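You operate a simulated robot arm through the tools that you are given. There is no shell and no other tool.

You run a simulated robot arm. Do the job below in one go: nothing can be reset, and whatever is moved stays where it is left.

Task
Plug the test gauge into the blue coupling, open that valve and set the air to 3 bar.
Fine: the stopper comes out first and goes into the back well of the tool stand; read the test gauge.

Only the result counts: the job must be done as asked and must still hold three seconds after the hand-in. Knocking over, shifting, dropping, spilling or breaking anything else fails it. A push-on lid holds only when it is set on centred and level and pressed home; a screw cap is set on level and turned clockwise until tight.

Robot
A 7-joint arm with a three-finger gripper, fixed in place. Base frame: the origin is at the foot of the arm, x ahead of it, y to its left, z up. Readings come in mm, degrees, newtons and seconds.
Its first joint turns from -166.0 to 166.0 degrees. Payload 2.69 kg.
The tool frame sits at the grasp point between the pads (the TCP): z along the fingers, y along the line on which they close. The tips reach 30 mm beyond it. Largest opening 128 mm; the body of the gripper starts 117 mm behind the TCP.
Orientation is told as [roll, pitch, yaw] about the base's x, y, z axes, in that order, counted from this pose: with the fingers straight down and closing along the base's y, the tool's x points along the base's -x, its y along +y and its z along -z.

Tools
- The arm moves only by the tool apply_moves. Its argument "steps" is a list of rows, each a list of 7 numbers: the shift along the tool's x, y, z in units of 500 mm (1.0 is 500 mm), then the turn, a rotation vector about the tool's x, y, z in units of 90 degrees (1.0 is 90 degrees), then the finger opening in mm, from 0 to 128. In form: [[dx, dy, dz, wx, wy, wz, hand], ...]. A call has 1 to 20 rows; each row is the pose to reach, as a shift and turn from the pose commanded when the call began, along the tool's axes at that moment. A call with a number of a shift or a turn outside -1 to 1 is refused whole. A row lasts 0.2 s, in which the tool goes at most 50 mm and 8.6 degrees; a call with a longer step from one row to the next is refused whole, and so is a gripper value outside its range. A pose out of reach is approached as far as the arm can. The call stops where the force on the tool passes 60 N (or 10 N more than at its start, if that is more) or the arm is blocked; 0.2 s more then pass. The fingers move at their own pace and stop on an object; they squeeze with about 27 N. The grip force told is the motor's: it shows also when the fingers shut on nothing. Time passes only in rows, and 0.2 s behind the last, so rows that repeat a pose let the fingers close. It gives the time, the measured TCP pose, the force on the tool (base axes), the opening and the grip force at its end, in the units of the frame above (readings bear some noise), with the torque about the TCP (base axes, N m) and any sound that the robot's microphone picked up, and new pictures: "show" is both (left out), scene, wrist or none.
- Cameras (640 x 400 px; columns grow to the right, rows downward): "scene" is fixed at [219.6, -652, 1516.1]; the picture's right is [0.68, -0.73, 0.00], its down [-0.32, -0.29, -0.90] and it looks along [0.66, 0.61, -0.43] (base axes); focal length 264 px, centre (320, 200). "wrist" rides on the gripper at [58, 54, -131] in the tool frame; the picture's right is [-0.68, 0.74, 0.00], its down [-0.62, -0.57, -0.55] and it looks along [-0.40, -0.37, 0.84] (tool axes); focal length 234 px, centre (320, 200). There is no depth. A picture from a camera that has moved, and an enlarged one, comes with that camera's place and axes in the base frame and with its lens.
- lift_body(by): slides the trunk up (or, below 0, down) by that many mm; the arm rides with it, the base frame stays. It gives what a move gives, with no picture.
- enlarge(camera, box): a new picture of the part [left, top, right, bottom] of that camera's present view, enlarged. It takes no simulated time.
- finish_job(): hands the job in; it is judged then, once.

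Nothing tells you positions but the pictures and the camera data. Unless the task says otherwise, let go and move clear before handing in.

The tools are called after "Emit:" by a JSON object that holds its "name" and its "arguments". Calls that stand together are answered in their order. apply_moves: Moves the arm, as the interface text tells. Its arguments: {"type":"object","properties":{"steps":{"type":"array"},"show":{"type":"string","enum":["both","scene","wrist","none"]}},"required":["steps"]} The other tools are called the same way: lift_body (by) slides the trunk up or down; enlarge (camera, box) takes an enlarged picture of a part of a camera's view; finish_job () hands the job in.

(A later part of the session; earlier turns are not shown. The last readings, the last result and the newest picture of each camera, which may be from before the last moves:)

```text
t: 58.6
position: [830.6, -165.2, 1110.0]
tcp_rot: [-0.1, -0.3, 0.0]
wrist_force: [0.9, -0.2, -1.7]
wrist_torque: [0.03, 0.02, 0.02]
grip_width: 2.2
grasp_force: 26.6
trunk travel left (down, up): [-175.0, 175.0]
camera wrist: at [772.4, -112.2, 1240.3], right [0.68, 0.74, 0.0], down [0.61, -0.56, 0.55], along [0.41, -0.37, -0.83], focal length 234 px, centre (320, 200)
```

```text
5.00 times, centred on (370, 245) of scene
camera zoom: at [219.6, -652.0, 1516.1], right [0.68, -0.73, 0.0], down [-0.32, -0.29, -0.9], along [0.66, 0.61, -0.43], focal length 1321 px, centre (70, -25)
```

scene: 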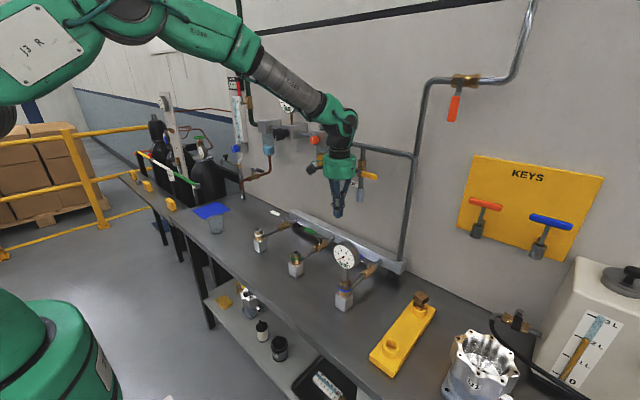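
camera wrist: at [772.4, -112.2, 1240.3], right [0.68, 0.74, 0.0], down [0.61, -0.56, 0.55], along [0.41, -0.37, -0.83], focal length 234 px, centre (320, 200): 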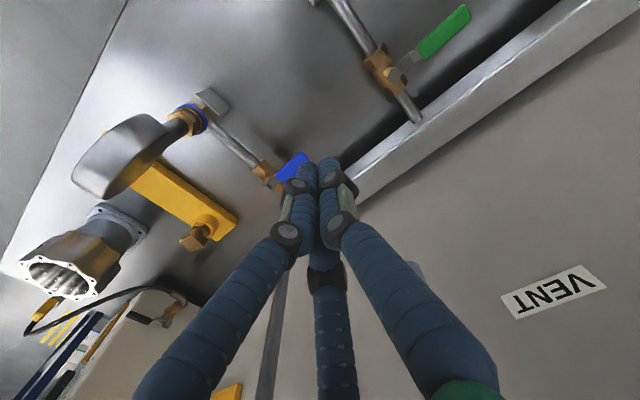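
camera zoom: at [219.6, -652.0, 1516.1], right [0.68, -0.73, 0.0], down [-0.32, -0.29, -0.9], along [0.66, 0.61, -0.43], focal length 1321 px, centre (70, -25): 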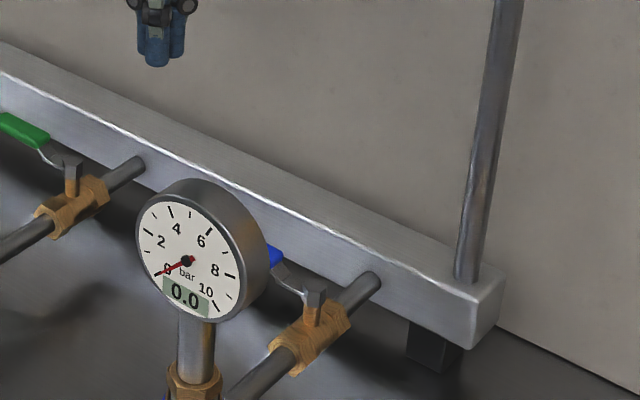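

The yellow vent lever sits at about (900, -230, 1226), right above this spot, so I must lean the hand away from it. I'll tilt the tool by 20° (top toward -x), stay clear, and come in behind the blue handle on its +x side.

Emit:
{"name": "apply_moves", "arguments": {"steps": [[0, -0.03, 0.02, 0, -0.075, 0, 0], [0, -0.08, 0.05, 0, -0.15, 0, 0], [0, -0.13, 0.08, 0, -0.2222, 0, 0], [0, -0.156, 0.1, 0, -0.2222, 0, 0], [-0.05, -0.156, 0.15, 0, -0.2222, 0, 0], [-0.096, -0.156, 0.2, 0, -0.2222, 0, 0], [-0.096, -0.156, 0.2, 0, -0.2222, 0, 0]]}}

Emit:
{"name": "enlarge", "arguments": {"camera": "wrist", "box": [220, 80, 420, 240]}}

Emit:
{"name": "enlarge", "arguments": {"camera": "scene", "box": [310, 165, 410, 285]}}

```text
t: 60.2
position: [879.0, -243.0, 1011.0]
tcp_rot: [-0.2, -20.4, 0.2]
wrist_force: [0.2, 0.5, -1.1]
wrist_torque: [0.01, 0.02, -0.02]
grip_width: 2.2
grasp_force: 27.2
trunk travel left (down, up): [-175.0, 175.0]
camera wrist: at [779.2, -189.9, 1112.8], right [0.63, 0.74, 0.23], down [0.39, -0.56, 0.73], along [0.67, -0.37, -0.64], focal length 234 px, centre (320, 200)
```

scene: 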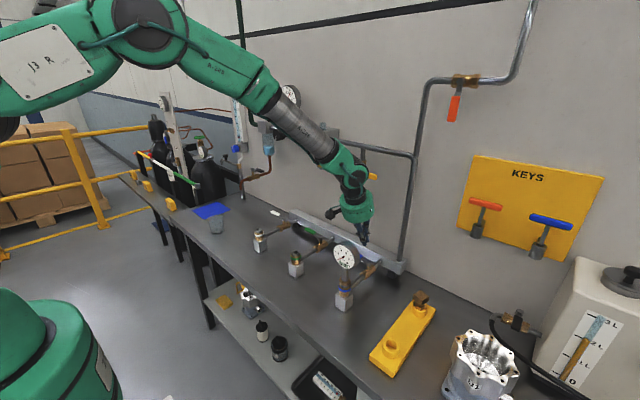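
wrist: 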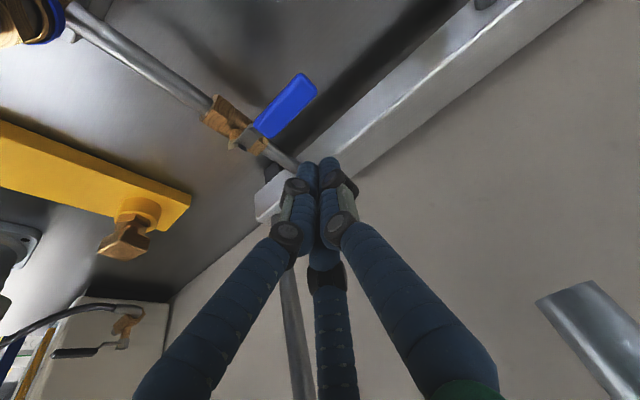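

```text
2.50 times, centred on (320, 160) of wrist
camera zoom: at [779.2, -189.9, 1112.8], right [0.63, 0.74, 0.23], down [0.39, -0.56, 0.73], along [0.67, -0.37, -0.64], focal length 585 px, centre (320, 300)
```

zoom: 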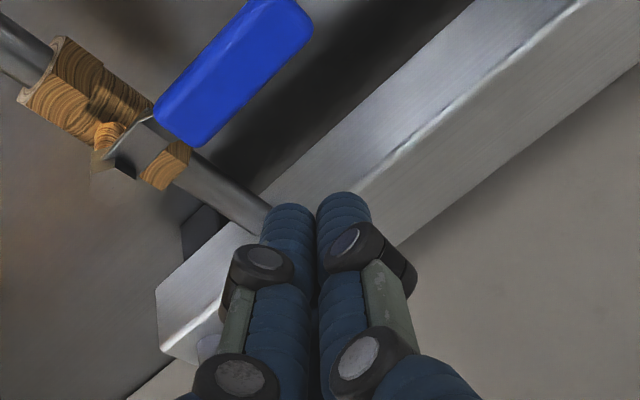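

```text
3.33 times, centred on (360, 225) of scene
camera zoom: at [219.6, -652.0, 1516.1], right [0.68, -0.73, 0.0], down [-0.32, -0.29, -0.9], along [0.66, 0.61, -0.43], focal length 881 px, centre (187, 117)
```

zoom: 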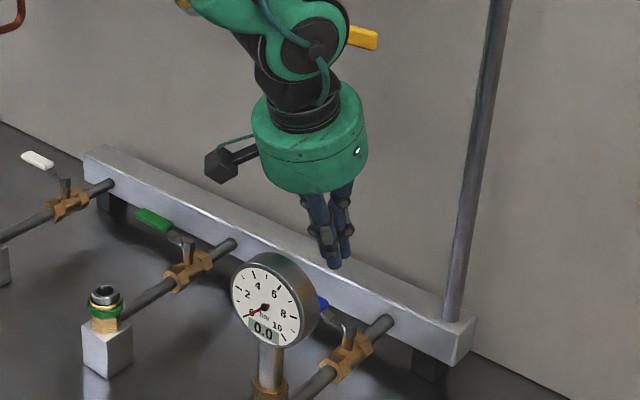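

The handle runs from about y -257 to -210 at x ≈ 850. I'll lower behind it.

Emit:
{"name": "apply_moves", "arguments": {"steps": [[0.012, 0, 0.033, 0, 0, 0, 0], [0.024, 0, 0.066, 0, 0, 0, 0], [0.0368, 0, 0.0994, 0, 0, 0, 0], [0.0368, 0, 0.0994, 0, 0, 0, 0]]}}

Emit:
{"name": "enlarge", "arguments": {"camera": "wrist", "box": [220, 80, 420, 240]}}

Emit:
{"name": "enlarge", "arguments": {"camera": "scene", "box": [330, 205, 410, 285]}}

```text
t: 61.2
position: [880.2, -244.8, 957.6]
tcp_rot: [-0.2, -20.4, 0.1]
wrist_force: [-0.4, 0.1, 0.5]
wrist_torque: [0.01, 0.02, 0.01]
grip_width: 2.3
grasp_force: 27.2
trunk travel left (down, up): [-175.0, 175.0]
camera wrist: at [779.1, -190.4, 1059.8], right [0.63, 0.74, 0.23], down [0.39, -0.56, 0.73], along [0.67, -0.37, -0.64], focal length 234 px, centre (320, 200)
```

scene: 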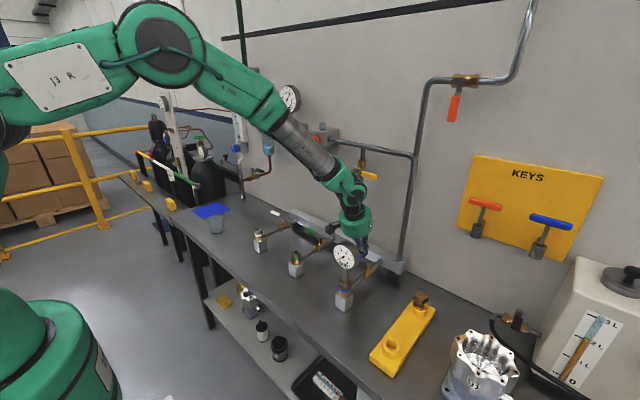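
wrist: 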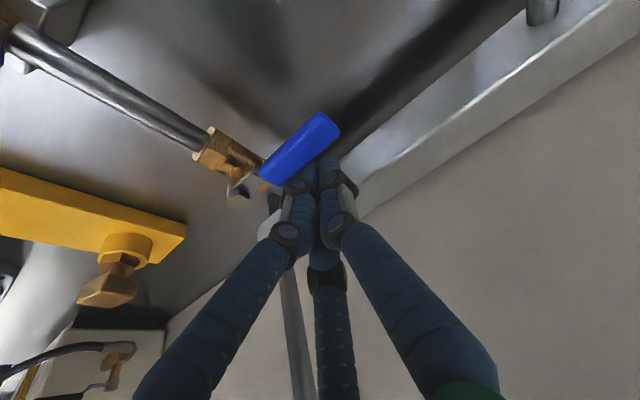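

```text
2.50 times, centred on (320, 160) of wrist
camera zoom: at [779.1, -190.4, 1059.8], right [0.63, 0.74, 0.23], down [0.39, -0.56, 0.73], along [0.67, -0.37, -0.64], focal length 585 px, centre (320, 300)
```

zoom: 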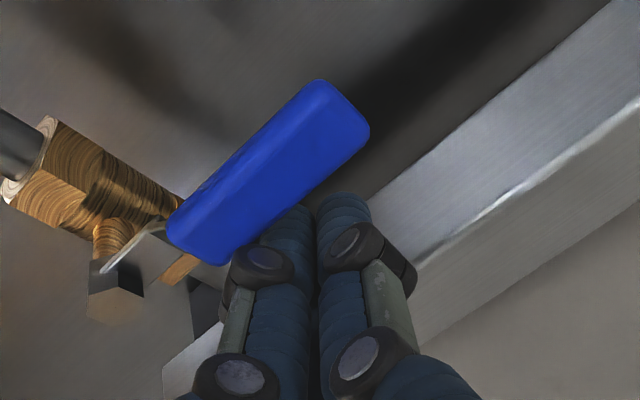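

```text
5.00 times, centred on (370, 245) of scene
camera zoom: at [219.6, -652.0, 1516.1], right [0.68, -0.73, 0.0], down [-0.32, -0.29, -0.9], along [0.66, 0.61, -0.43], focal length 1321 px, centre (70, -25)
```

zoom: 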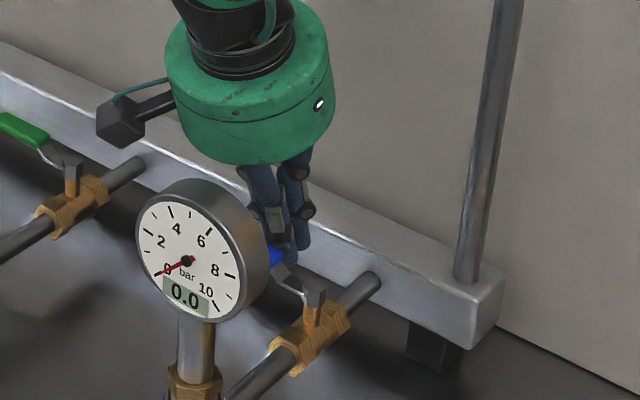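

The fingers are behind the handle. I'll push gently in -x and see whether the lever turns.

Emit:
{"name": "apply_moves", "arguments": {"steps": [[0.0094, 0, -0.0035, 0, 0, 0, 0], [0.0188, 0, -0.0069, 0, 0, 0, 0], [0.0281, 0, -0.0104, 0, 0, 0, 0], [0.0375, 0, -0.0139, 0, 0, 0, 0], [0.0469, 0, -0.0174, 0, 0, 0, 0]]}}

Emit:
{"name": "enlarge", "arguments": {"camera": "wrist", "box": [220, 80, 420, 240]}}

```text
t: 62.0
position: [872.3, -246.2, 967.2]
tcp_rot: [-0.5, -21.3, 0.3]
wrist_force: [6.3, 0.3, 5.1]
wrist_torque: [-0.08, -0.19, 0.01]
grip_width: 2.0
grasp_force: 27.0
trunk travel left (down, up): [-175.0, 175.0]
stopped in row 4: the force on the tool passed its limit at 66 N (the readings are from after the stop); the commanded pose is now the measured one
camera wrist: at [770.4, -191.2, 1067.1], right [0.63, 0.74, 0.24], down [0.37, -0.56, 0.74], along [0.68, -0.38, -0.63], focal length 234 px, centre (320, 200)
```

scene: 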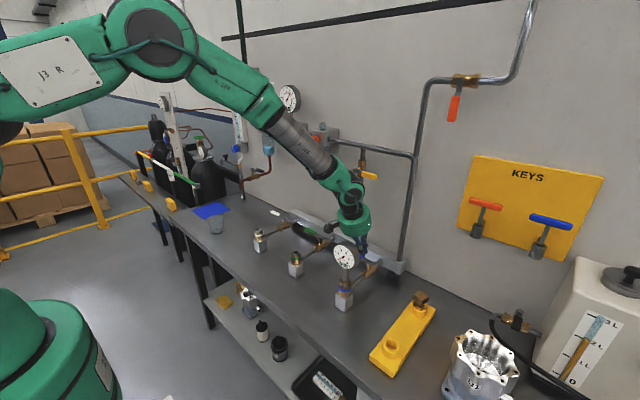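
wrist: 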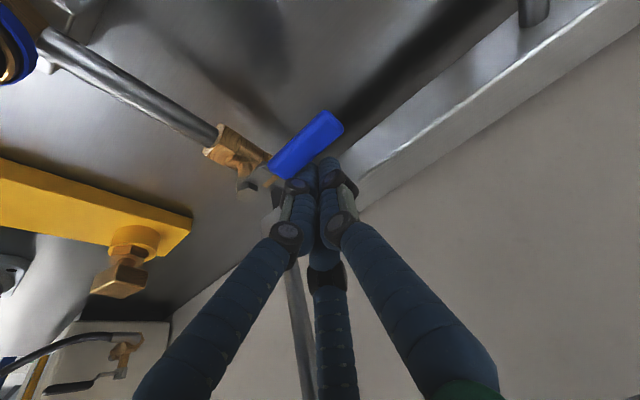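

```text
2.50 times, centred on (320, 160) of wrist
camera zoom: at [770.4, -191.2, 1067.1], right [0.63, 0.74, 0.24], down [0.37, -0.56, 0.74], along [0.68, -0.38, -0.63], focal length 585 px, centre (320, 300)
```

zoom: 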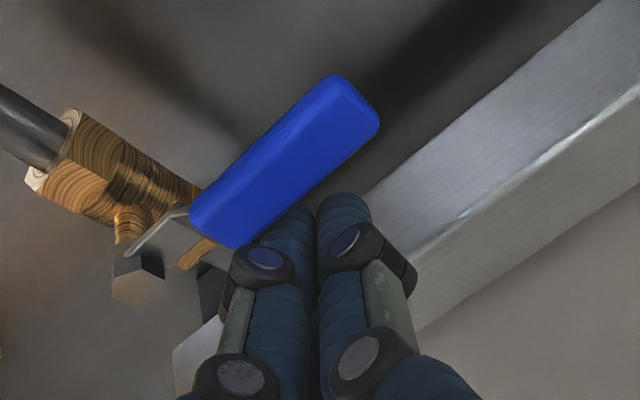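

The lever is against its stop in that direction, so it opens the other way, toward the wall. I'll lift out, cross over to the -x side with less tilt so I clear the gauge, and check.

Emit:
{"name": "apply_moves", "arguments": {"steps": [[-0.0291, 0, -0.0745, 0, 0, 0, 0], [-0.0545, 0.005, -0.1398, 0, 0, 0, 0], [0.01, 0.01, -0.145, 0, 0.074, 0, 0], [0.0474, 0.012, -0.1537, 0, 0.148, 0, 0], [0.0474, 0.012, -0.1537, 0, 0.148, 0, 0]]}}

Emit:
{"name": "enlarge", "arguments": {"camera": "wrist", "box": [220, 80, 420, 240]}}

Emit:
{"name": "enlarge", "arguments": {"camera": "scene", "box": [320, 185, 400, 295]}}

```text
t: 63.2
position: [821.3, -237.8, 1026.6]
tcp_rot: [-0.3, -7.8, 0.1]
wrist_force: [1.1, 0.6, 0.6]
wrist_torque: [0.02, 0.05, -0.02]
grip_width: 2.4
grasp_force: 26.9
trunk travel left (down, up): [-175.0, 175.0]
camera wrist: at [745.3, -183.8, 1148.9], right [0.67, 0.74, 0.09], down [0.54, -0.56, 0.63], along [0.51, -0.38, -0.77], focal length 234 px, centre (320, 200)
```

scene: 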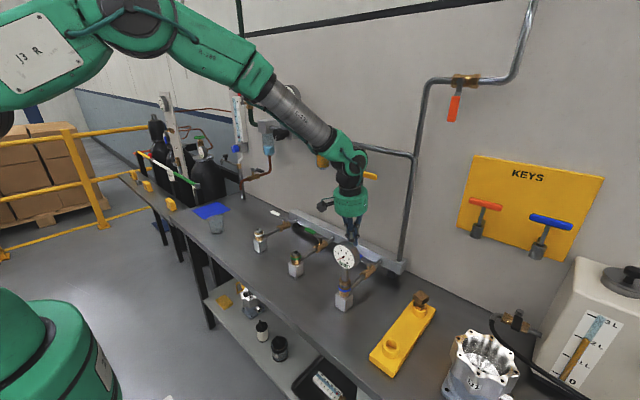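
wrist: 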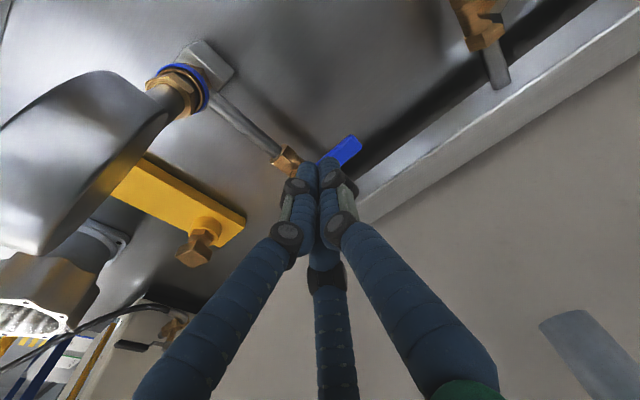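

```text
2.50 times, centred on (320, 160) of wrist
camera zoom: at [745.3, -183.8, 1148.9], right [0.67, 0.74, 0.09], down [0.54, -0.56, 0.63], along [0.51, -0.38, -0.77], focal length 585 px, centre (320, 300)
```

zoom: 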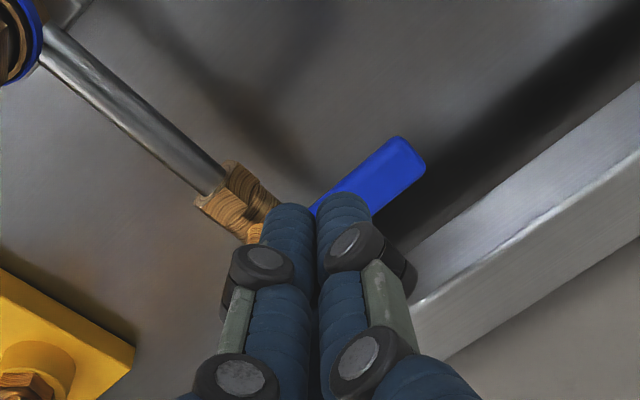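

```text
3.64 times, centred on (360, 240) of scene
camera zoom: at [219.6, -652.0, 1516.1], right [0.68, -0.73, 0.0], down [-0.32, -0.29, -0.9], along [0.66, 0.61, -0.43], focal length 961 px, centre (174, 54)
```

zoom: 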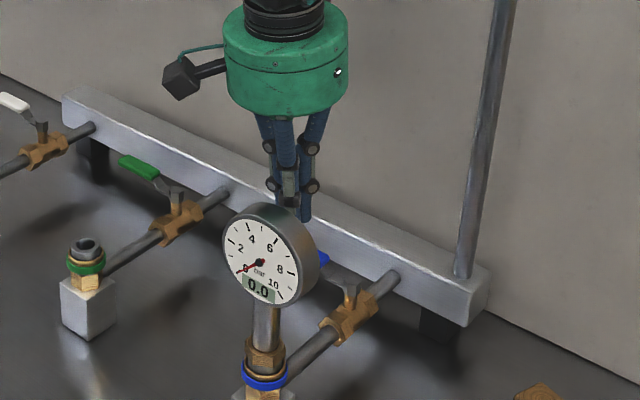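

Clear of the gauge. I'll lower on the -x side of the handle.

Emit:
{"name": "apply_moves", "arguments": {"steps": [[0.0062, 0, 0.0449, 0, 0, 0, 0], [0.0123, 0, 0.0898, 0, 0, 0, 0], [0.0185, 0, 0.1347, 0, 0, 0, 0], [0.0185, 0, 0.1347, 0, 0, 0, 0]]}}

Emit:
{"name": "enlarge", "arguments": {"camera": "wrist", "box": [220, 80, 420, 240]}}

Emit:
{"name": "enlarge", "arguments": {"camera": "scene", "box": [320, 185, 400, 295]}}

```text
t: 64.1
position: [831.5, -240.5, 980.8]
tcp_rot: [-1.0, -9.3, 0.2]
wrist_force: [4.8, -0.3, 21.8]
wrist_torque: [-0.31, -0.41, 0.08]
grip_width: 2.1
grasp_force: 27.2
trunk travel left (down, up): [-175.0, 175.0]
stopped in row 4: the force on the tool passed its limit at 79 N (the readings are from after the stop); the commanded pose is now the measured one
camera wrist: at [752.2, -186.1, 1099.3], right [0.67, 0.74, 0.1], down [0.52, -0.56, 0.65], along [0.53, -0.38, -0.75], focal length 234 px, centre (320, 200)
```

scene: 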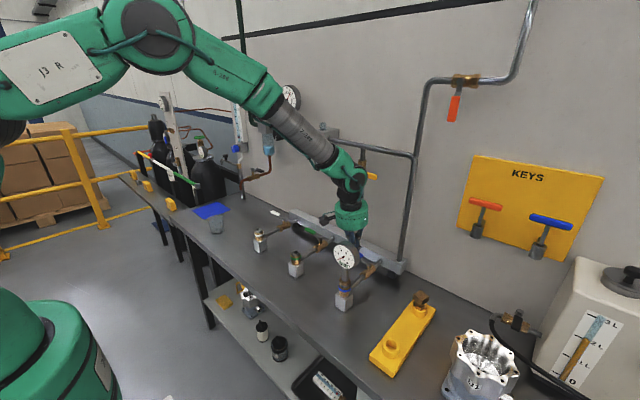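
wrist: 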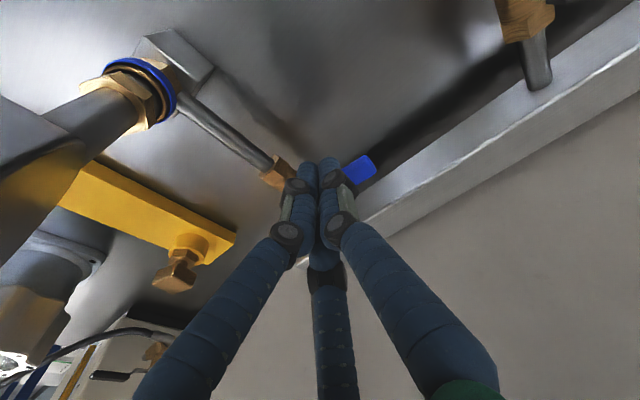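

```text
2.50 times, centred on (320, 160) of wrist
camera zoom: at [752.2, -186.1, 1099.3], right [0.67, 0.74, 0.1], down [0.52, -0.56, 0.65], along [0.53, -0.38, -0.75], focal length 585 px, centre (320, 300)
```

zoom: 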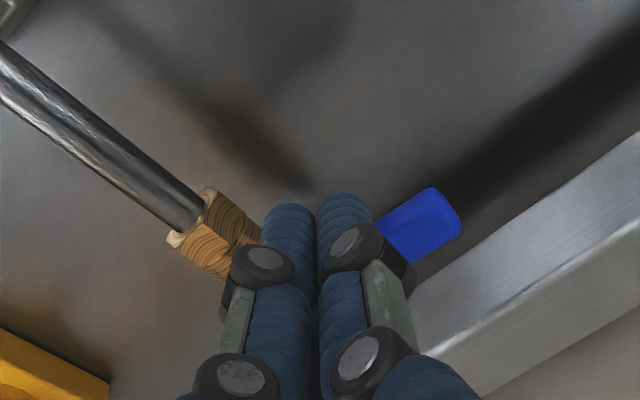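

```text
3.64 times, centred on (360, 240) of scene
camera zoom: at [219.6, -652.0, 1516.1], right [0.68, -0.73, 0.0], down [-0.32, -0.29, -0.9], along [0.66, 0.61, -0.43], focal length 961 px, centre (174, 54)
```

zoom: 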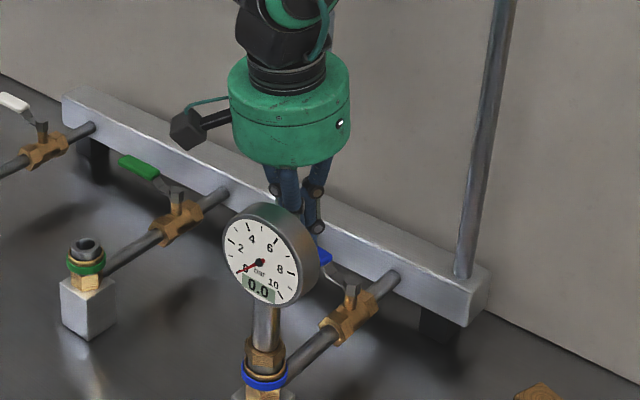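

The fingertips caught the top edge of the handle at z ≈ 951, and nothing moved. I'll lift, go upright and shift further to -x before lowering again.

Emit:
{"name": "apply_moves", "arguments": {"steps": [[-0.0129, 0, -0.079, 0, 0, 0, 0], [0.01, 0, -0.09, -0.005, 0.052, 0, 0], [0.0318, 0, -0.0964, -0.011, 0.103, -0.002, 0], [0.0318, 0, -0.0964, -0.011, 0.103, -0.002, 0]]}}

Emit:
{"name": "enlarge", "arguments": {"camera": "wrist", "box": [220, 80, 420, 240]}}

Emit:
{"name": "enlarge", "arguments": {"camera": "scene", "box": [320, 205, 400, 305]}}

```text
t: 65.1
position: [804.0, -240.8, 1019.0]
tcp_rot: [0.4, 0.6, 0.2]
wrist_force: [-0.3, 0.4, -0.1]
wrist_torque: [0.04, 0.01, 0.01]
grip_width: 2.2
grasp_force: 27.0
trunk travel left (down, up): [-175.0, 175.0]
camera wrist: at [747.7, -188.0, 1151.3], right [0.67, 0.74, 0.0], down [0.62, -0.57, 0.54], along [0.4, -0.37, -0.84], focal length 234 px, centre (320, 200)
```

scene: 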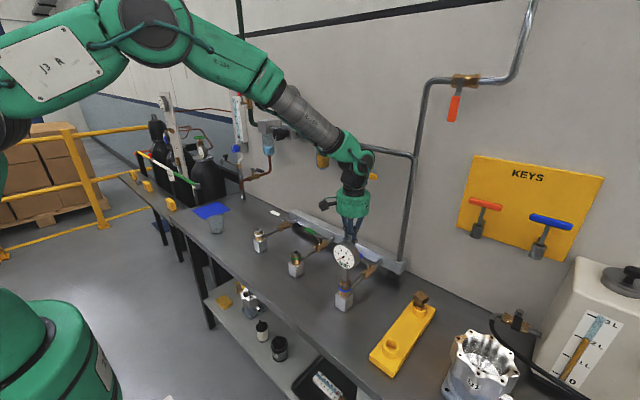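
wrist: 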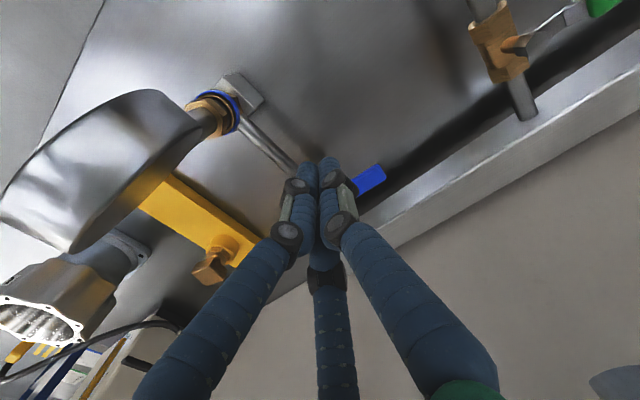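

```text
2.50 times, centred on (320, 160) of wrist
camera zoom: at [747.7, -188.0, 1151.3], right [0.67, 0.74, 0.0], down [0.62, -0.57, 0.54], along [0.4, -0.37, -0.84], focal length 585 px, centre (320, 300)
```

zoom: 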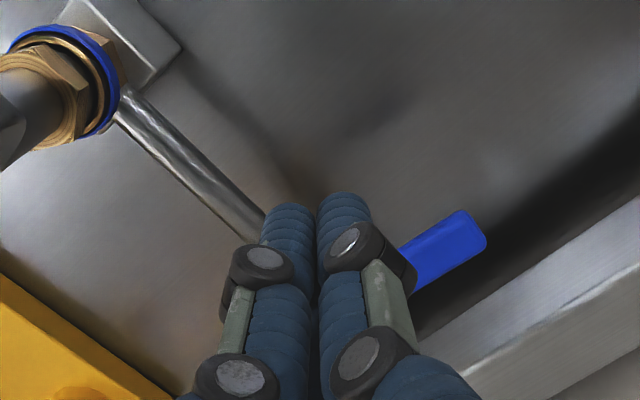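

```text
4.00 times, centred on (360, 255) of scene
camera zoom: at [219.6, -652.0, 1516.1], right [0.68, -0.73, 0.0], down [-0.32, -0.29, -0.9], along [0.66, 0.61, -0.43], focal length 1057 px, centre (160, -20)
```

zoom: 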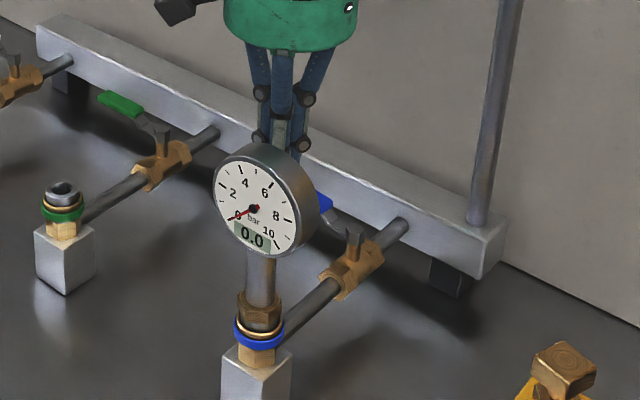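

I'll lower here on the -x side and then start pushing toward +x.

Emit:
{"name": "apply_moves", "arguments": {"steps": [[0, 0, 0.05, 0, 0, 0, 0], [0, 0, 0.1, 0, 0, 0, 0], [0, 0, 0.122, 0, 0, 0, 0], [-0.02, 0, 0.122, 0, 0, 0, 0], [-0.035, 0, 0.122, 0, 0, 0, 0], [-0.048, 0, 0.122, 0, 0, 0, 0], [-0.06, 0.004, 0.122, 0, 0, 0, 0], [-0.07, 0.008, 0.122, 0, 0, 0, 0]]}}

Emit:
{"name": "enlarge", "arguments": {"camera": "wrist", "box": [220, 80, 420, 240]}}

Emit:
{"name": "enlarge", "arguments": {"camera": "scene", "box": [320, 205, 400, 305]}}

```text
t: 66.9
position: [838.5, -235.5, 959.8]
tcp_rot: [0.3, 0.5, 0.2]
wrist_force: [-1.4, 0.1, -0.5]
wrist_torque: [0.02, 0.01, -0.03]
grip_width: 2.3
grasp_force: 27.0
trunk travel left (down, up): [-175.0, 175.0]
camera wrist: at [782.0, -183.4, 1089.8], right [0.67, 0.74, 0.0], down [0.62, -0.57, 0.54], along [0.4, -0.36, -0.84], focal length 234 px, centre (320, 200)
```

scene: 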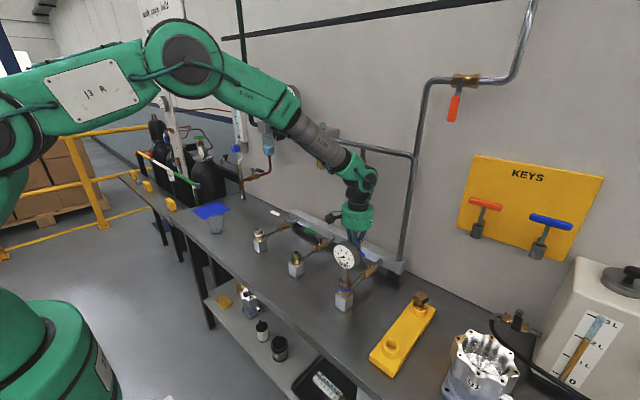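
wrist: 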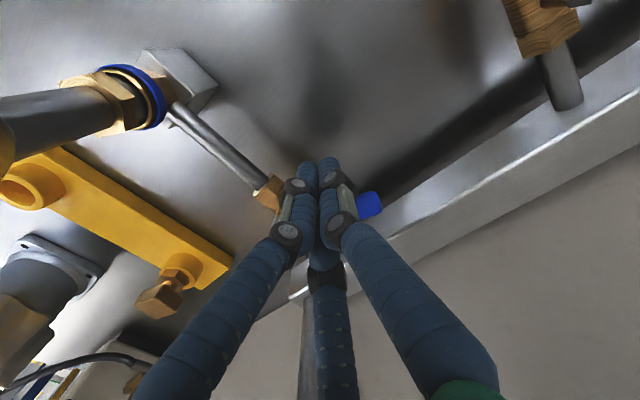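

```text
2.50 times, centred on (320, 160) of wrist
camera zoom: at [782.0, -183.4, 1089.8], right [0.67, 0.74, 0.0], down [0.62, -0.57, 0.54], along [0.4, -0.36, -0.84], focal length 585 px, centre (320, 300)
```

zoom: 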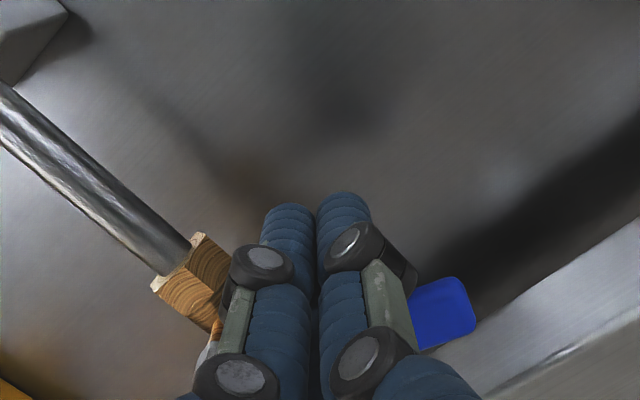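

```text
4.00 times, centred on (360, 255) of scene
camera zoom: at [219.6, -652.0, 1516.1], right [0.68, -0.73, 0.0], down [-0.32, -0.29, -0.9], along [0.66, 0.61, -0.43], focal length 1057 px, centre (160, -20)
```

zoom: 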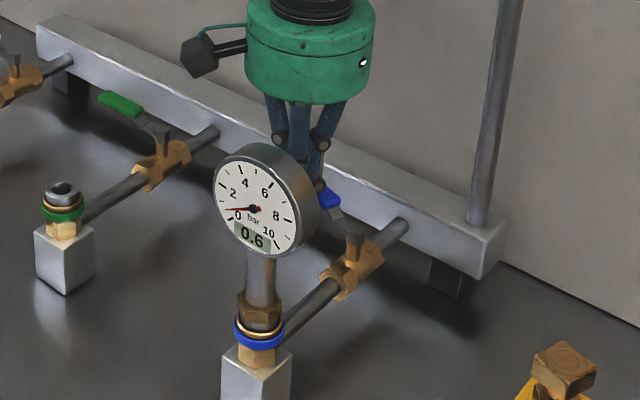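

The lever is turning, and the gauge already reads 0.6, so the coupling seals. I'll continue the arc, leaning the hand away from the vent lever as I go.

Emit:
{"name": "apply_moves", "arguments": {"steps": [[-0.002, 0.002, 0, 0, -0.06, 0, 0], [-0.014, 0.0036, 0, 0, -0.09, 0, 0], [-0.027, 0.0036, 0, 0, -0.11, 0, 0], [-0.04, 0.0016, 0, 0, -0.13, 0, 0], [-0.052, -0.0024, 0, 0, -0.15, 0, 0], [-0.063, -0.008, 0, 0, -0.17, 0, 0]]}}

Emit:
{"name": "enlarge", "arguments": {"camera": "wrist", "box": [220, 80, 420, 240]}}

Emit:
{"name": "enlarge", "arguments": {"camera": "scene", "box": [320, 205, 400, 305]}}

```text
t: 68.3
position: [872.0, -239.6, 958.0]
tcp_rot: [0.4, -14.7, 0.2]
wrist_force: [-1.4, 1.9, -1.3]
wrist_torque: [0.01, 0.04, 0.0]
grip_width: 2.3
grasp_force: 27.0
trunk travel left (down, up): [-175.0, 175.0]
camera wrist: at [780.9, -187.2, 1069.8], right [0.65, 0.74, 0.18], down [0.46, -0.57, 0.68], along [0.61, -0.37, -0.71], focal length 234 px, centre (320, 200)
```

scene: 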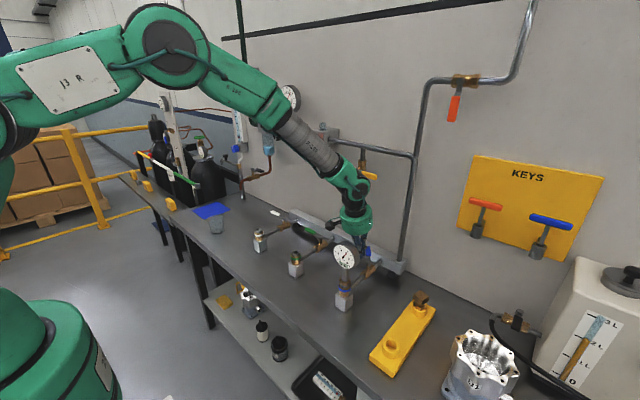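
wrist: 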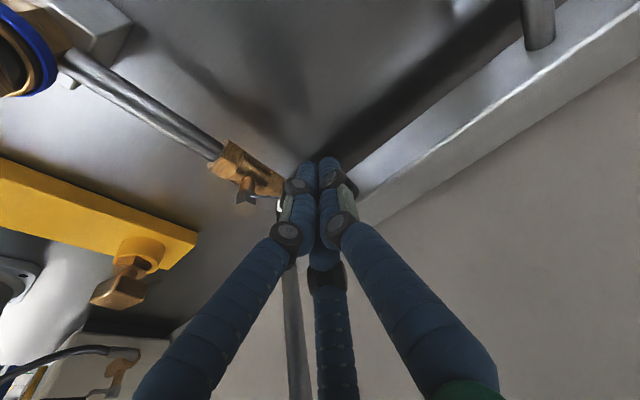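

```text
2.50 times, centred on (320, 160) of wrist
camera zoom: at [780.9, -187.2, 1069.8], right [0.65, 0.74, 0.18], down [0.46, -0.57, 0.68], along [0.61, -0.37, -0.71], focal length 585 px, centre (320, 300)
```

zoom: 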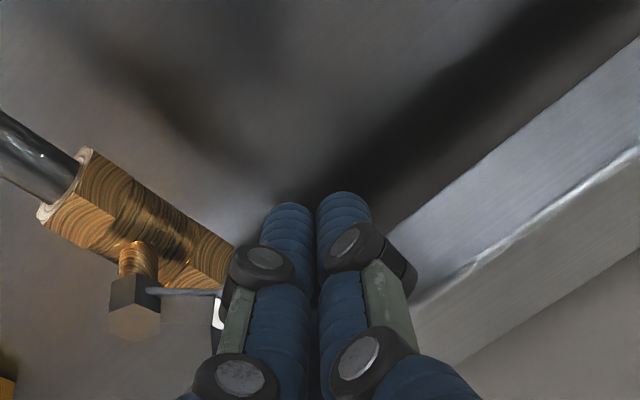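

```text
4.00 times, centred on (360, 255) of scene
camera zoom: at [219.6, -652.0, 1516.1], right [0.68, -0.73, 0.0], down [-0.32, -0.29, -0.9], along [0.66, 0.61, -0.43], focal length 1057 px, centre (160, -20)
```

zoom: 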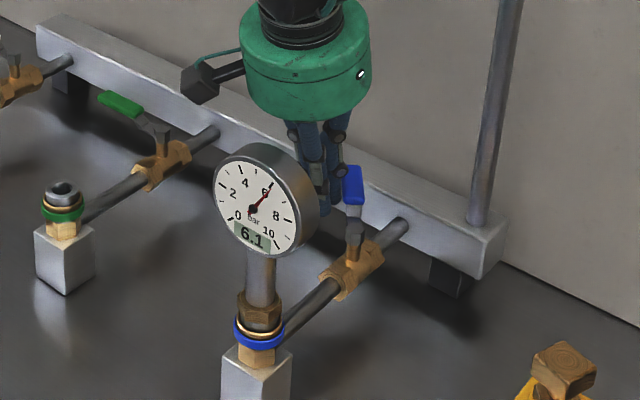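

The gauge reads 6.1 bar with the lever about halfway. I'll finish the arc until the handle is in line with the pipe.

Emit:
{"name": "apply_moves", "arguments": {"steps": [[-0.0139, -0.0054, -0.0026, 0, -0.02, 0, 0], [-0.0214, -0.0152, -0.0006, 0, -0.04, 0, 0], [-0.0269, -0.0256, 0.0008, 0, -0.055, 0, 0], [-0.0302, -0.035, 0.0017, 0, -0.06, 0, 0], [-0.0369, -0.0448, 0.0035, 0, -0.06, 0, 0], [-0.0418, -0.0544, 0.0048, 0, -0.06, 0, 0]]}}

Emit:
{"name": "enlarge", "arguments": {"camera": "wrist", "box": [180, 80, 420, 240]}}

Emit:
{"name": "enlarge", "arguments": {"camera": "scene", "box": [320, 205, 400, 305]}}

```text
t: 69.7
position: [892.9, -267.9, 960.7]
tcp_rot: [0.3, -20.3, 0.1]
wrist_force: [-0.6, 0.3, 0.7]
wrist_torque: [-0.04, 0.01, -0.05]
grip_width: 2.1
grasp_force: 27.0
trunk travel left (down, up): [-175.0, 175.0]
camera wrist: at [792.0, -214.5, 1063.8], right [0.63, 0.74, 0.24], down [0.39, -0.57, 0.72], along [0.67, -0.37, -0.65], focal length 234 px, centre (320, 200)
```

scene: 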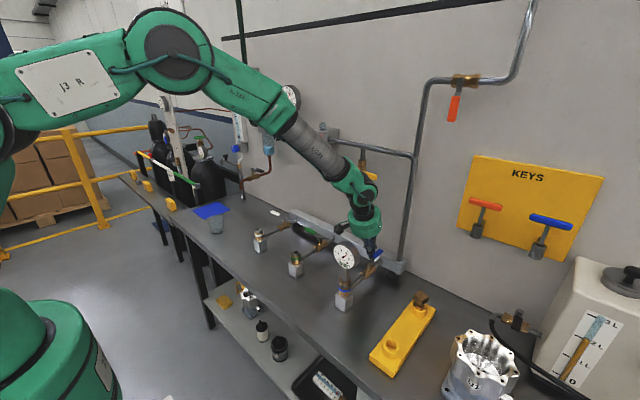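
wrist: 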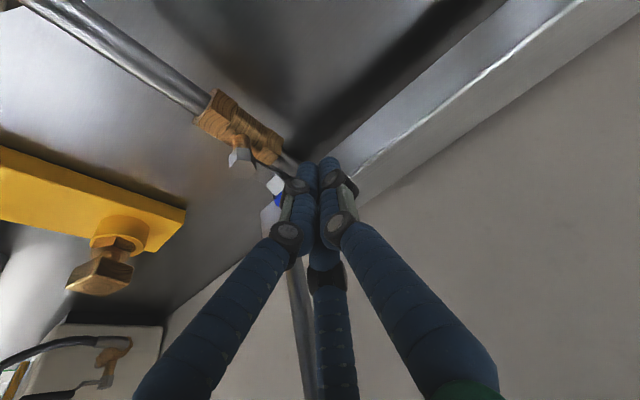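

```text
2.50 times, centred on (300, 160) of wrist
camera zoom: at [792.0, -214.5, 1063.8], right [0.63, 0.74, 0.24], down [0.39, -0.57, 0.72], along [0.67, -0.37, -0.65], focal length 585 px, centre (370, 300)
```

zoom: 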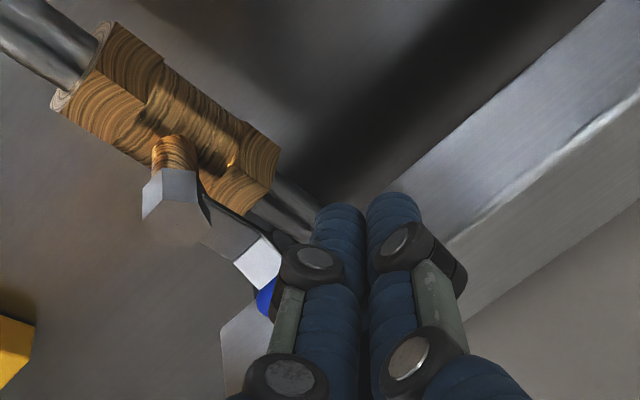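

```text
4.00 times, centred on (360, 255) of scene
camera zoom: at [219.6, -652.0, 1516.1], right [0.68, -0.73, 0.0], down [-0.32, -0.29, -0.9], along [0.66, 0.61, -0.43], focal length 1057 px, centre (160, -20)
```

zoom: 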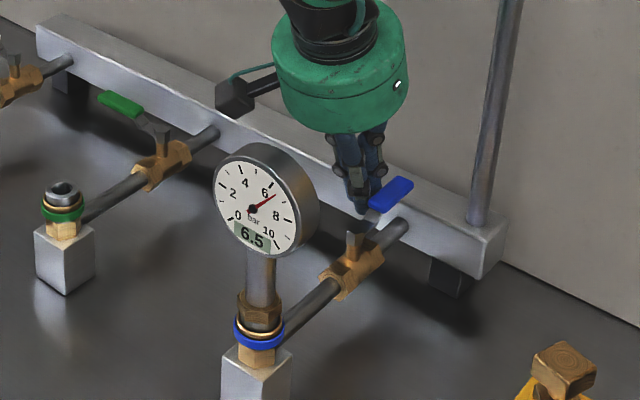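

The handle is nearly parallel with the pipe, and the gauge reads 6.5. I'll push a little more to reach the stop.

Emit:
{"name": "apply_moves", "arguments": {"steps": [[-0.001, -0.005, 0, 0, 0, 0, 0], [-0.002, -0.01, 0, 0, 0, 0, 0], [-0.002, -0.015, 0, 0, 0, 0, 0], [-0.002, -0.02, 0, 0, 0, 0, 0]]}}

Emit:
{"name": "enlarge", "arguments": {"camera": "wrist", "box": [180, 80, 420, 240]}}

Emit:
{"name": "enlarge", "arguments": {"camera": "scene", "box": [320, 205, 400, 305]}}

```text
t: 70.6
position: [892.3, -267.4, 960.4]
tcp_rot: [0.6, -20.0, 0.3]
wrist_force: [-1.9, 16.0, 3.1]
wrist_torque: [0.04, 0.16, -0.15]
grip_width: 2.0
grasp_force: 27.4
trunk travel left (down, up): [-175.0, 175.0]
stopped in row 4: the force on the tool passed its limit at 64 N (the readings are from after the stop); the commanded pose is now the measured one
camera wrist: at [792.9, -216.4, 1063.8], right [0.63, 0.74, 0.24], down [0.4, -0.57, 0.72], along [0.67, -0.36, -0.65], focal length 234 px, centre (320, 200)
```

scene: 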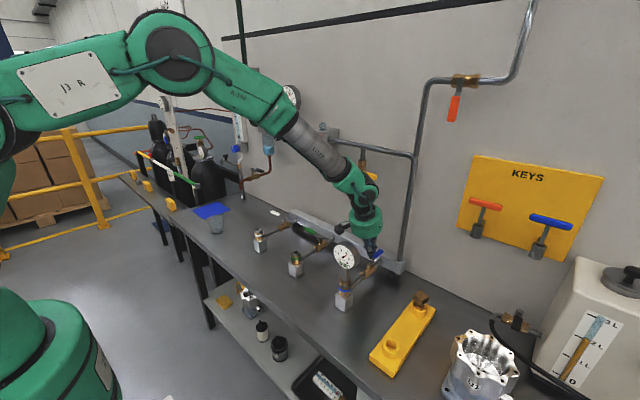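
wrist: 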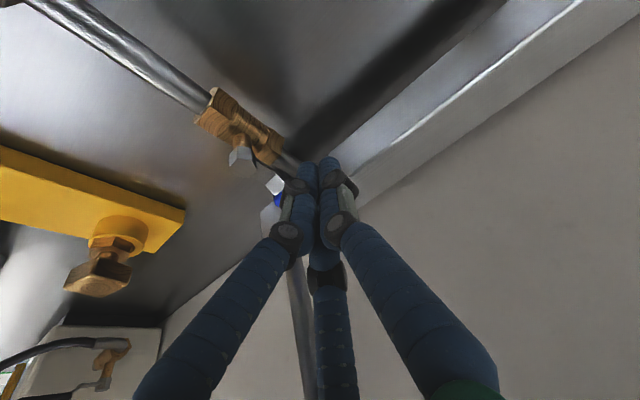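

```text
2.50 times, centred on (300, 160) of wrist
camera zoom: at [792.9, -216.4, 1063.8], right [0.63, 0.74, 0.24], down [0.4, -0.57, 0.72], along [0.67, -0.36, -0.65], focal length 585 px, centre (370, 300)
```

zoom: 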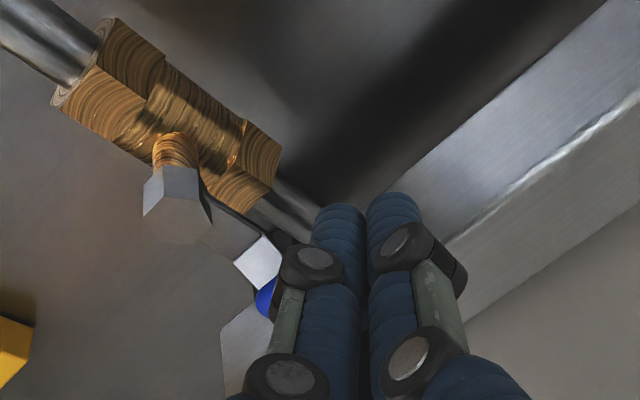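

```text
4.00 times, centred on (360, 255) of scene
camera zoom: at [219.6, -652.0, 1516.1], right [0.68, -0.73, 0.0], down [-0.32, -0.29, -0.9], along [0.66, 0.61, -0.43], focal length 1057 px, centre (160, -20)
```

zoom: 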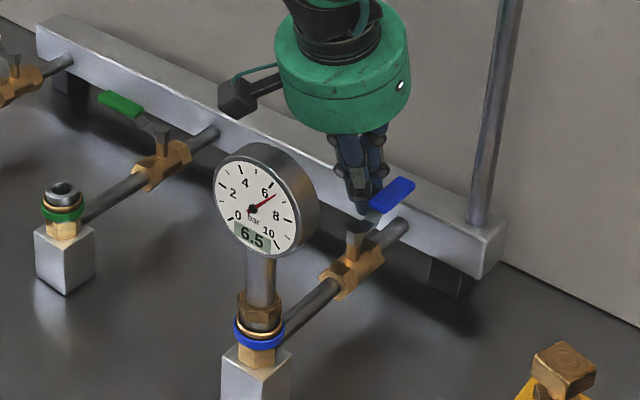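

The lever is against its open stop, and the test gauge shows 6.5 bar. I'll retract along the tool axis, clear of the vent lever, and then look at the regulator.

Emit:
{"name": "apply_moves", "arguments": {"steps": [[0, 0.016, 0, 0, 0, 0, 0], [0, 0.02, -0.06, 0, 0, 0, 0], [0, 0.02, -0.13, 0, 0, 0, 0], [0, 0.02, -0.22, 0, 0, 0, 0], [0.06, 0.05, -0.28, 0, 0, 0, 0], [0.15, 0.08, -0.3, 0, 0.07, 0, 0], [0.24, 0.12, -0.3, 0, 0.15, 0, 0], [0.33, 0.17, -0.3, 0, 0.22, 0, 0], [0.42, 0.2, -0.3, 0, 0.22, 0, 0], [0.42, 0.2, -0.3, 0, 0.22, 0, 0]]}}

Emit:
{"name": "enlarge", "arguments": {"camera": "scene", "box": [220, 60, 420, 200]}}

Emit:
{"name": "enlarge", "arguments": {"camera": "scene", "box": [320, 205, 400, 305]}}

```text
refused: row 8 steps farther than a row can; nothing moved
```

```text
2.86 times, centred on (320, 130) of scene
camera zoom: at [219.6, -652.0, 1516.1], right [0.68, -0.73, 0.0], down [-0.32, -0.29, -0.9], along [0.66, 0.61, -0.43], focal length 755 px, centre (320, 400)
```

zoom: 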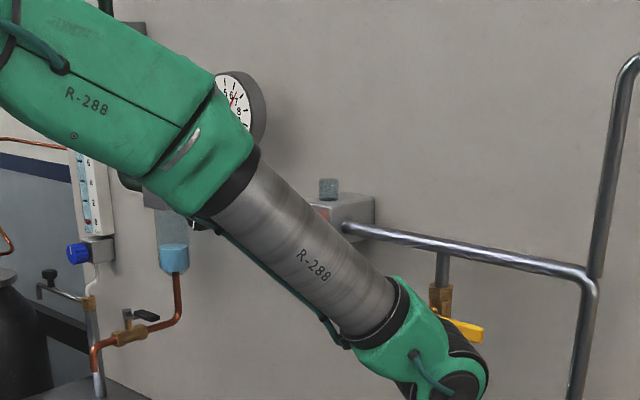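

```text
4.00 times, centred on (360, 255) of scene
camera zoom: at [219.6, -652.0, 1516.1], right [0.68, -0.73, 0.0], down [-0.32, -0.29, -0.9], along [0.66, 0.61, -0.43], focal length 1057 px, centre (160, -20)
```

zoom: 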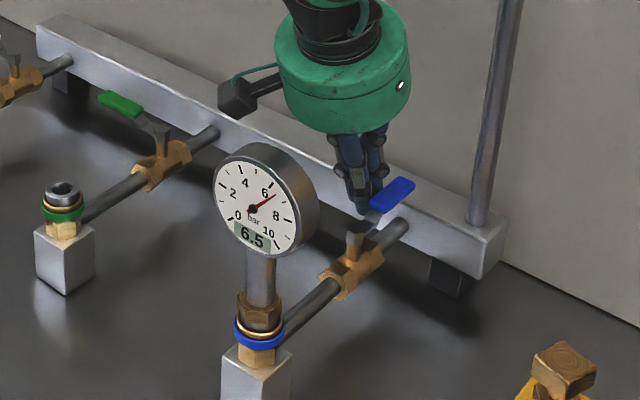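

A row stepped too far, so I'll retract with smaller steps.

Emit:
{"name": "apply_moves", "arguments": {"steps": [[0, 0.016, 0, 0, 0, 0, 0], [0, 0.02, -0.07, 0, 0, 0, 0], [0, 0.02, -0.15, 0, 0, 0, 0], [0, 0.02, -0.23, 0, 0, 0, 0], [0.03, 0.05, -0.3, 0, 0, 0, 0], [0.06, 0.1, -0.37, 0, 0.04, 0, 0], [0.1, 0.16, -0.42, 0, 0.1, 0, 0], [0.15, 0.22, -0.46, 0, 0.16, 0, 0], [0.21, 0.28, -0.49, 0, 0.22, 0, 0], [0.27, 0.34, -0.51, 0, 0.22, 0, 0], [0.27, 0.34, -0.51, 0, 0.22, 0, 0]]}}

Emit:
{"name": "enlarge", "arguments": {"camera": "scene", "box": [220, 60, 420, 200]}}

Emit:
{"name": "enlarge", "arguments": {"camera": "scene", "box": [320, 205, 400, 305]}}

```text
t: 73.0
position: [677.2, -102.9, 1155.2]
tcp_rot: [0.6, -0.2, 0.5]
wrist_force: [-0.4, 0.3, -0.4]
wrist_torque: [-0.02, -0.09, 0.0]
grip_width: 2.3
grasp_force: 27.3
trunk travel left (down, up): [-175.0, 175.0]
camera wrist: at [618.2, -51.8, 1287.3], right [0.67, 0.74, 0.01], down [0.62, -0.57, 0.55], along [0.41, -0.36, -0.84], focal length 234 px, centre (320, 200)
```

scene: 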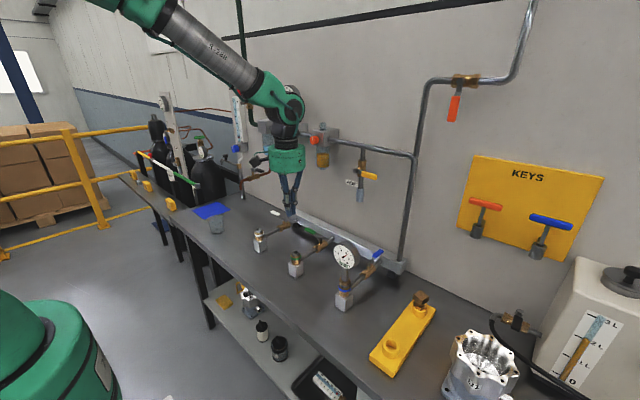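
wrist: 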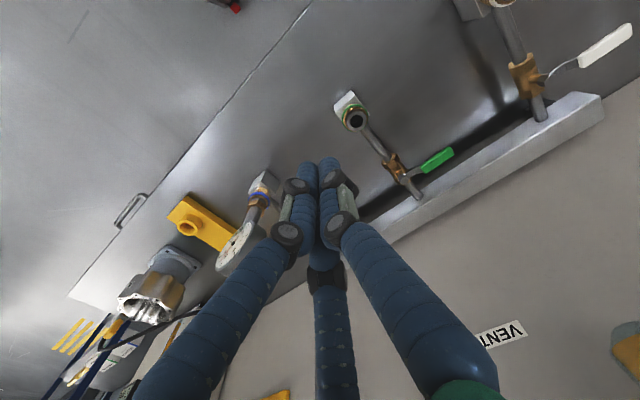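

```text
2.86 times, centred on (320, 130) of scene
camera zoom: at [219.6, -652.0, 1516.1], right [0.68, -0.73, 0.0], down [-0.32, -0.29, -0.9], along [0.66, 0.61, -0.43], focal length 755 px, centre (320, 400)
```

zoom: 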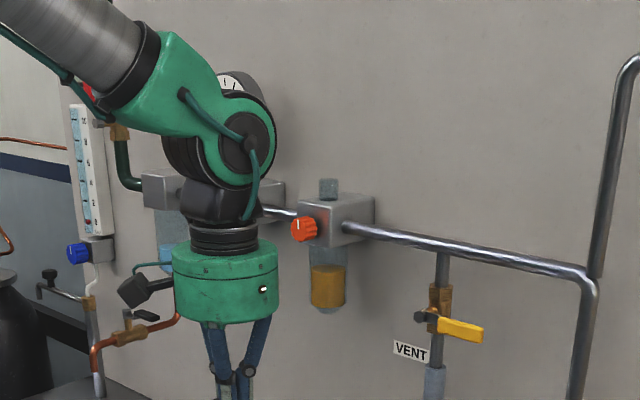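

```text
4.00 times, centred on (360, 255) of scene
camera zoom: at [219.6, -652.0, 1516.1], right [0.68, -0.73, 0.0], down [-0.32, -0.29, -0.9], along [0.66, 0.61, -0.43], focal length 1057 px, centre (160, -20)
```

zoom: 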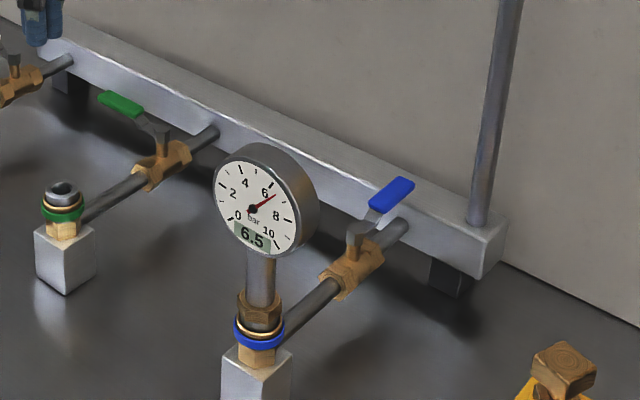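

The blue valve is open and the gauge shows 6.5 bar. The regulator's black knob sticks out from the wall toward -x at about (890, 210, 1290), so I'll swing the hand horizontal, pointing at the wall.

Emit:
{"name": "apply_moves", "arguments": {"steps": [[-0.007, 0.042, -0.0225, 0, -0.0833, 0, 0], [-0.014, 0.084, -0.045, 0, -0.1667, 0, 0], [-0.021, 0.126, -0.0675, 0, -0.25, 0, 0], [-0.029, 0.169, -0.09, 0, -0.3333, 0, 0], [-0.036, 0.211, -0.1125, 0, -0.4167, 0, 0], [-0.043, 0.253, -0.135, 0, -0.5, 0, 0], [-0.05, 0.295, -0.1575, 0, -0.5833, 0, 0], [-0.057, 0.337, -0.18, 0, -0.6667, 0, 0], [-0.064, 0.38, -0.2025, 0, -0.75, 0, 0], [-0.072, 0.422, -0.225, 0, -0.8333, 0, 0], [-0.079, 0.464, -0.2475, 0, -0.9167, 0, 0], [-0.086, 0.506, -0.27, 0, -1.0, 0, 0], [-0.086, 0.506, -0.27, 0, -1.0, 0, 60], [-0.086, 0.506, -0.27, 0, -1.0, 0, 90]]}}

Emit:
{"name": "enlarge", "arguments": {"camera": "scene", "box": [200, 60, 400, 200]}}

```text
t: 76.0
position: [718.2, 148.9, 1293.6]
tcp_rot: [110.3, -89.4, -109.9]
wrist_force: [0.4, -0.4, 0.2]
wrist_torque: [0.02, 0.04, 0.01]
grip_width: 90.1
grasp_force: 0.0
out of reach, approached as far as the arm can: row 9
trunk travel left (down, up): [-175.0, 175.0]
camera wrist: at [587.3, 201.2, 1234.8], right [-0.01, 0.73, 0.68], down [-0.55, -0.58, 0.61], along [0.84, -0.37, 0.4], focal length 234 px, centre (320, 200)
```

scene: 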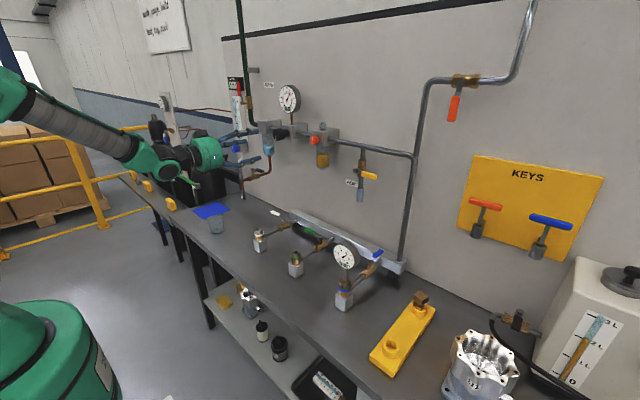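
wrist: 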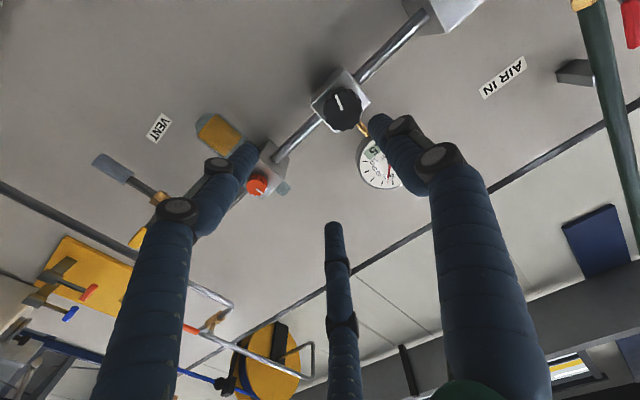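

```text
2.86 times, centred on (300, 130) of scene
camera zoom: at [219.6, -652.0, 1516.1], right [0.68, -0.73, 0.0], down [-0.32, -0.29, -0.9], along [0.66, 0.61, -0.43], focal length 755 px, centre (377, 400)
```

zoom: 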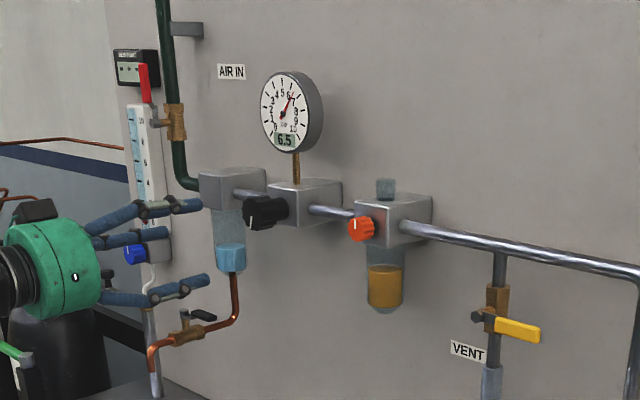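

I can see the knob well: its front centre is at about (868, 181, 1299), and the wall gauge also shows 6.5. I'll take a closer look before gripping it.

Emit:
{"name": "enlarge", "arguments": {"camera": "wrist", "box": [260, 40, 440, 190]}}

Emit:
{"name": "enlarge", "arguments": {"camera": "scene", "box": [230, 75, 330, 165]}}

```text
2.67 times, centred on (350, 115) of wrist
camera zoom: at [587.3, 201.2, 1234.8], right [-0.01, 0.73, 0.68], down [-0.55, -0.58, 0.61], along [0.84, -0.37, 0.4], focal length 624 px, centre (240, 427)
```

zoom: 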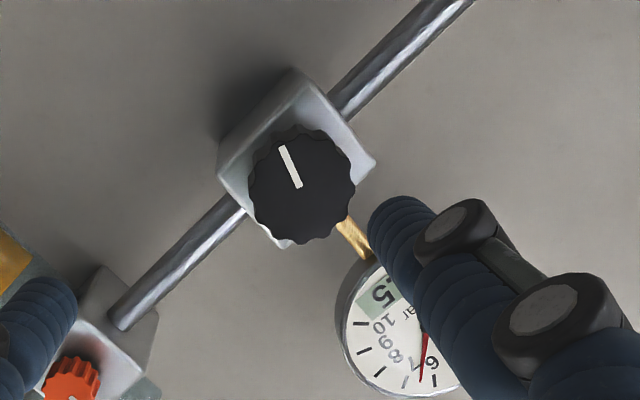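

```text
4.44 times, centred on (280, 120) of scene
camera zoom: at [219.6, -652.0, 1516.1], right [0.68, -0.73, 0.0], down [-0.32, -0.29, -0.9], along [0.66, 0.61, -0.43], focal length 1174 px, centre (498, 556)
```

zoom: 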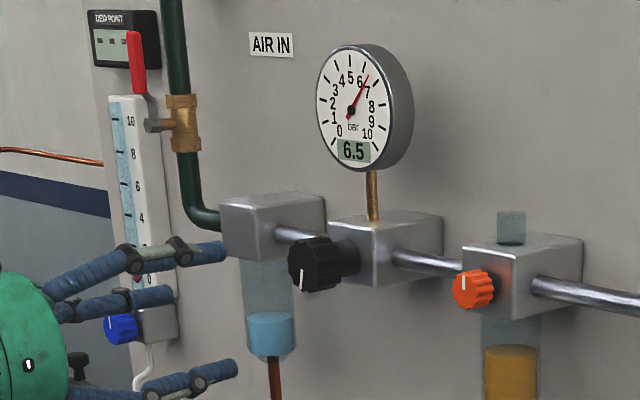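

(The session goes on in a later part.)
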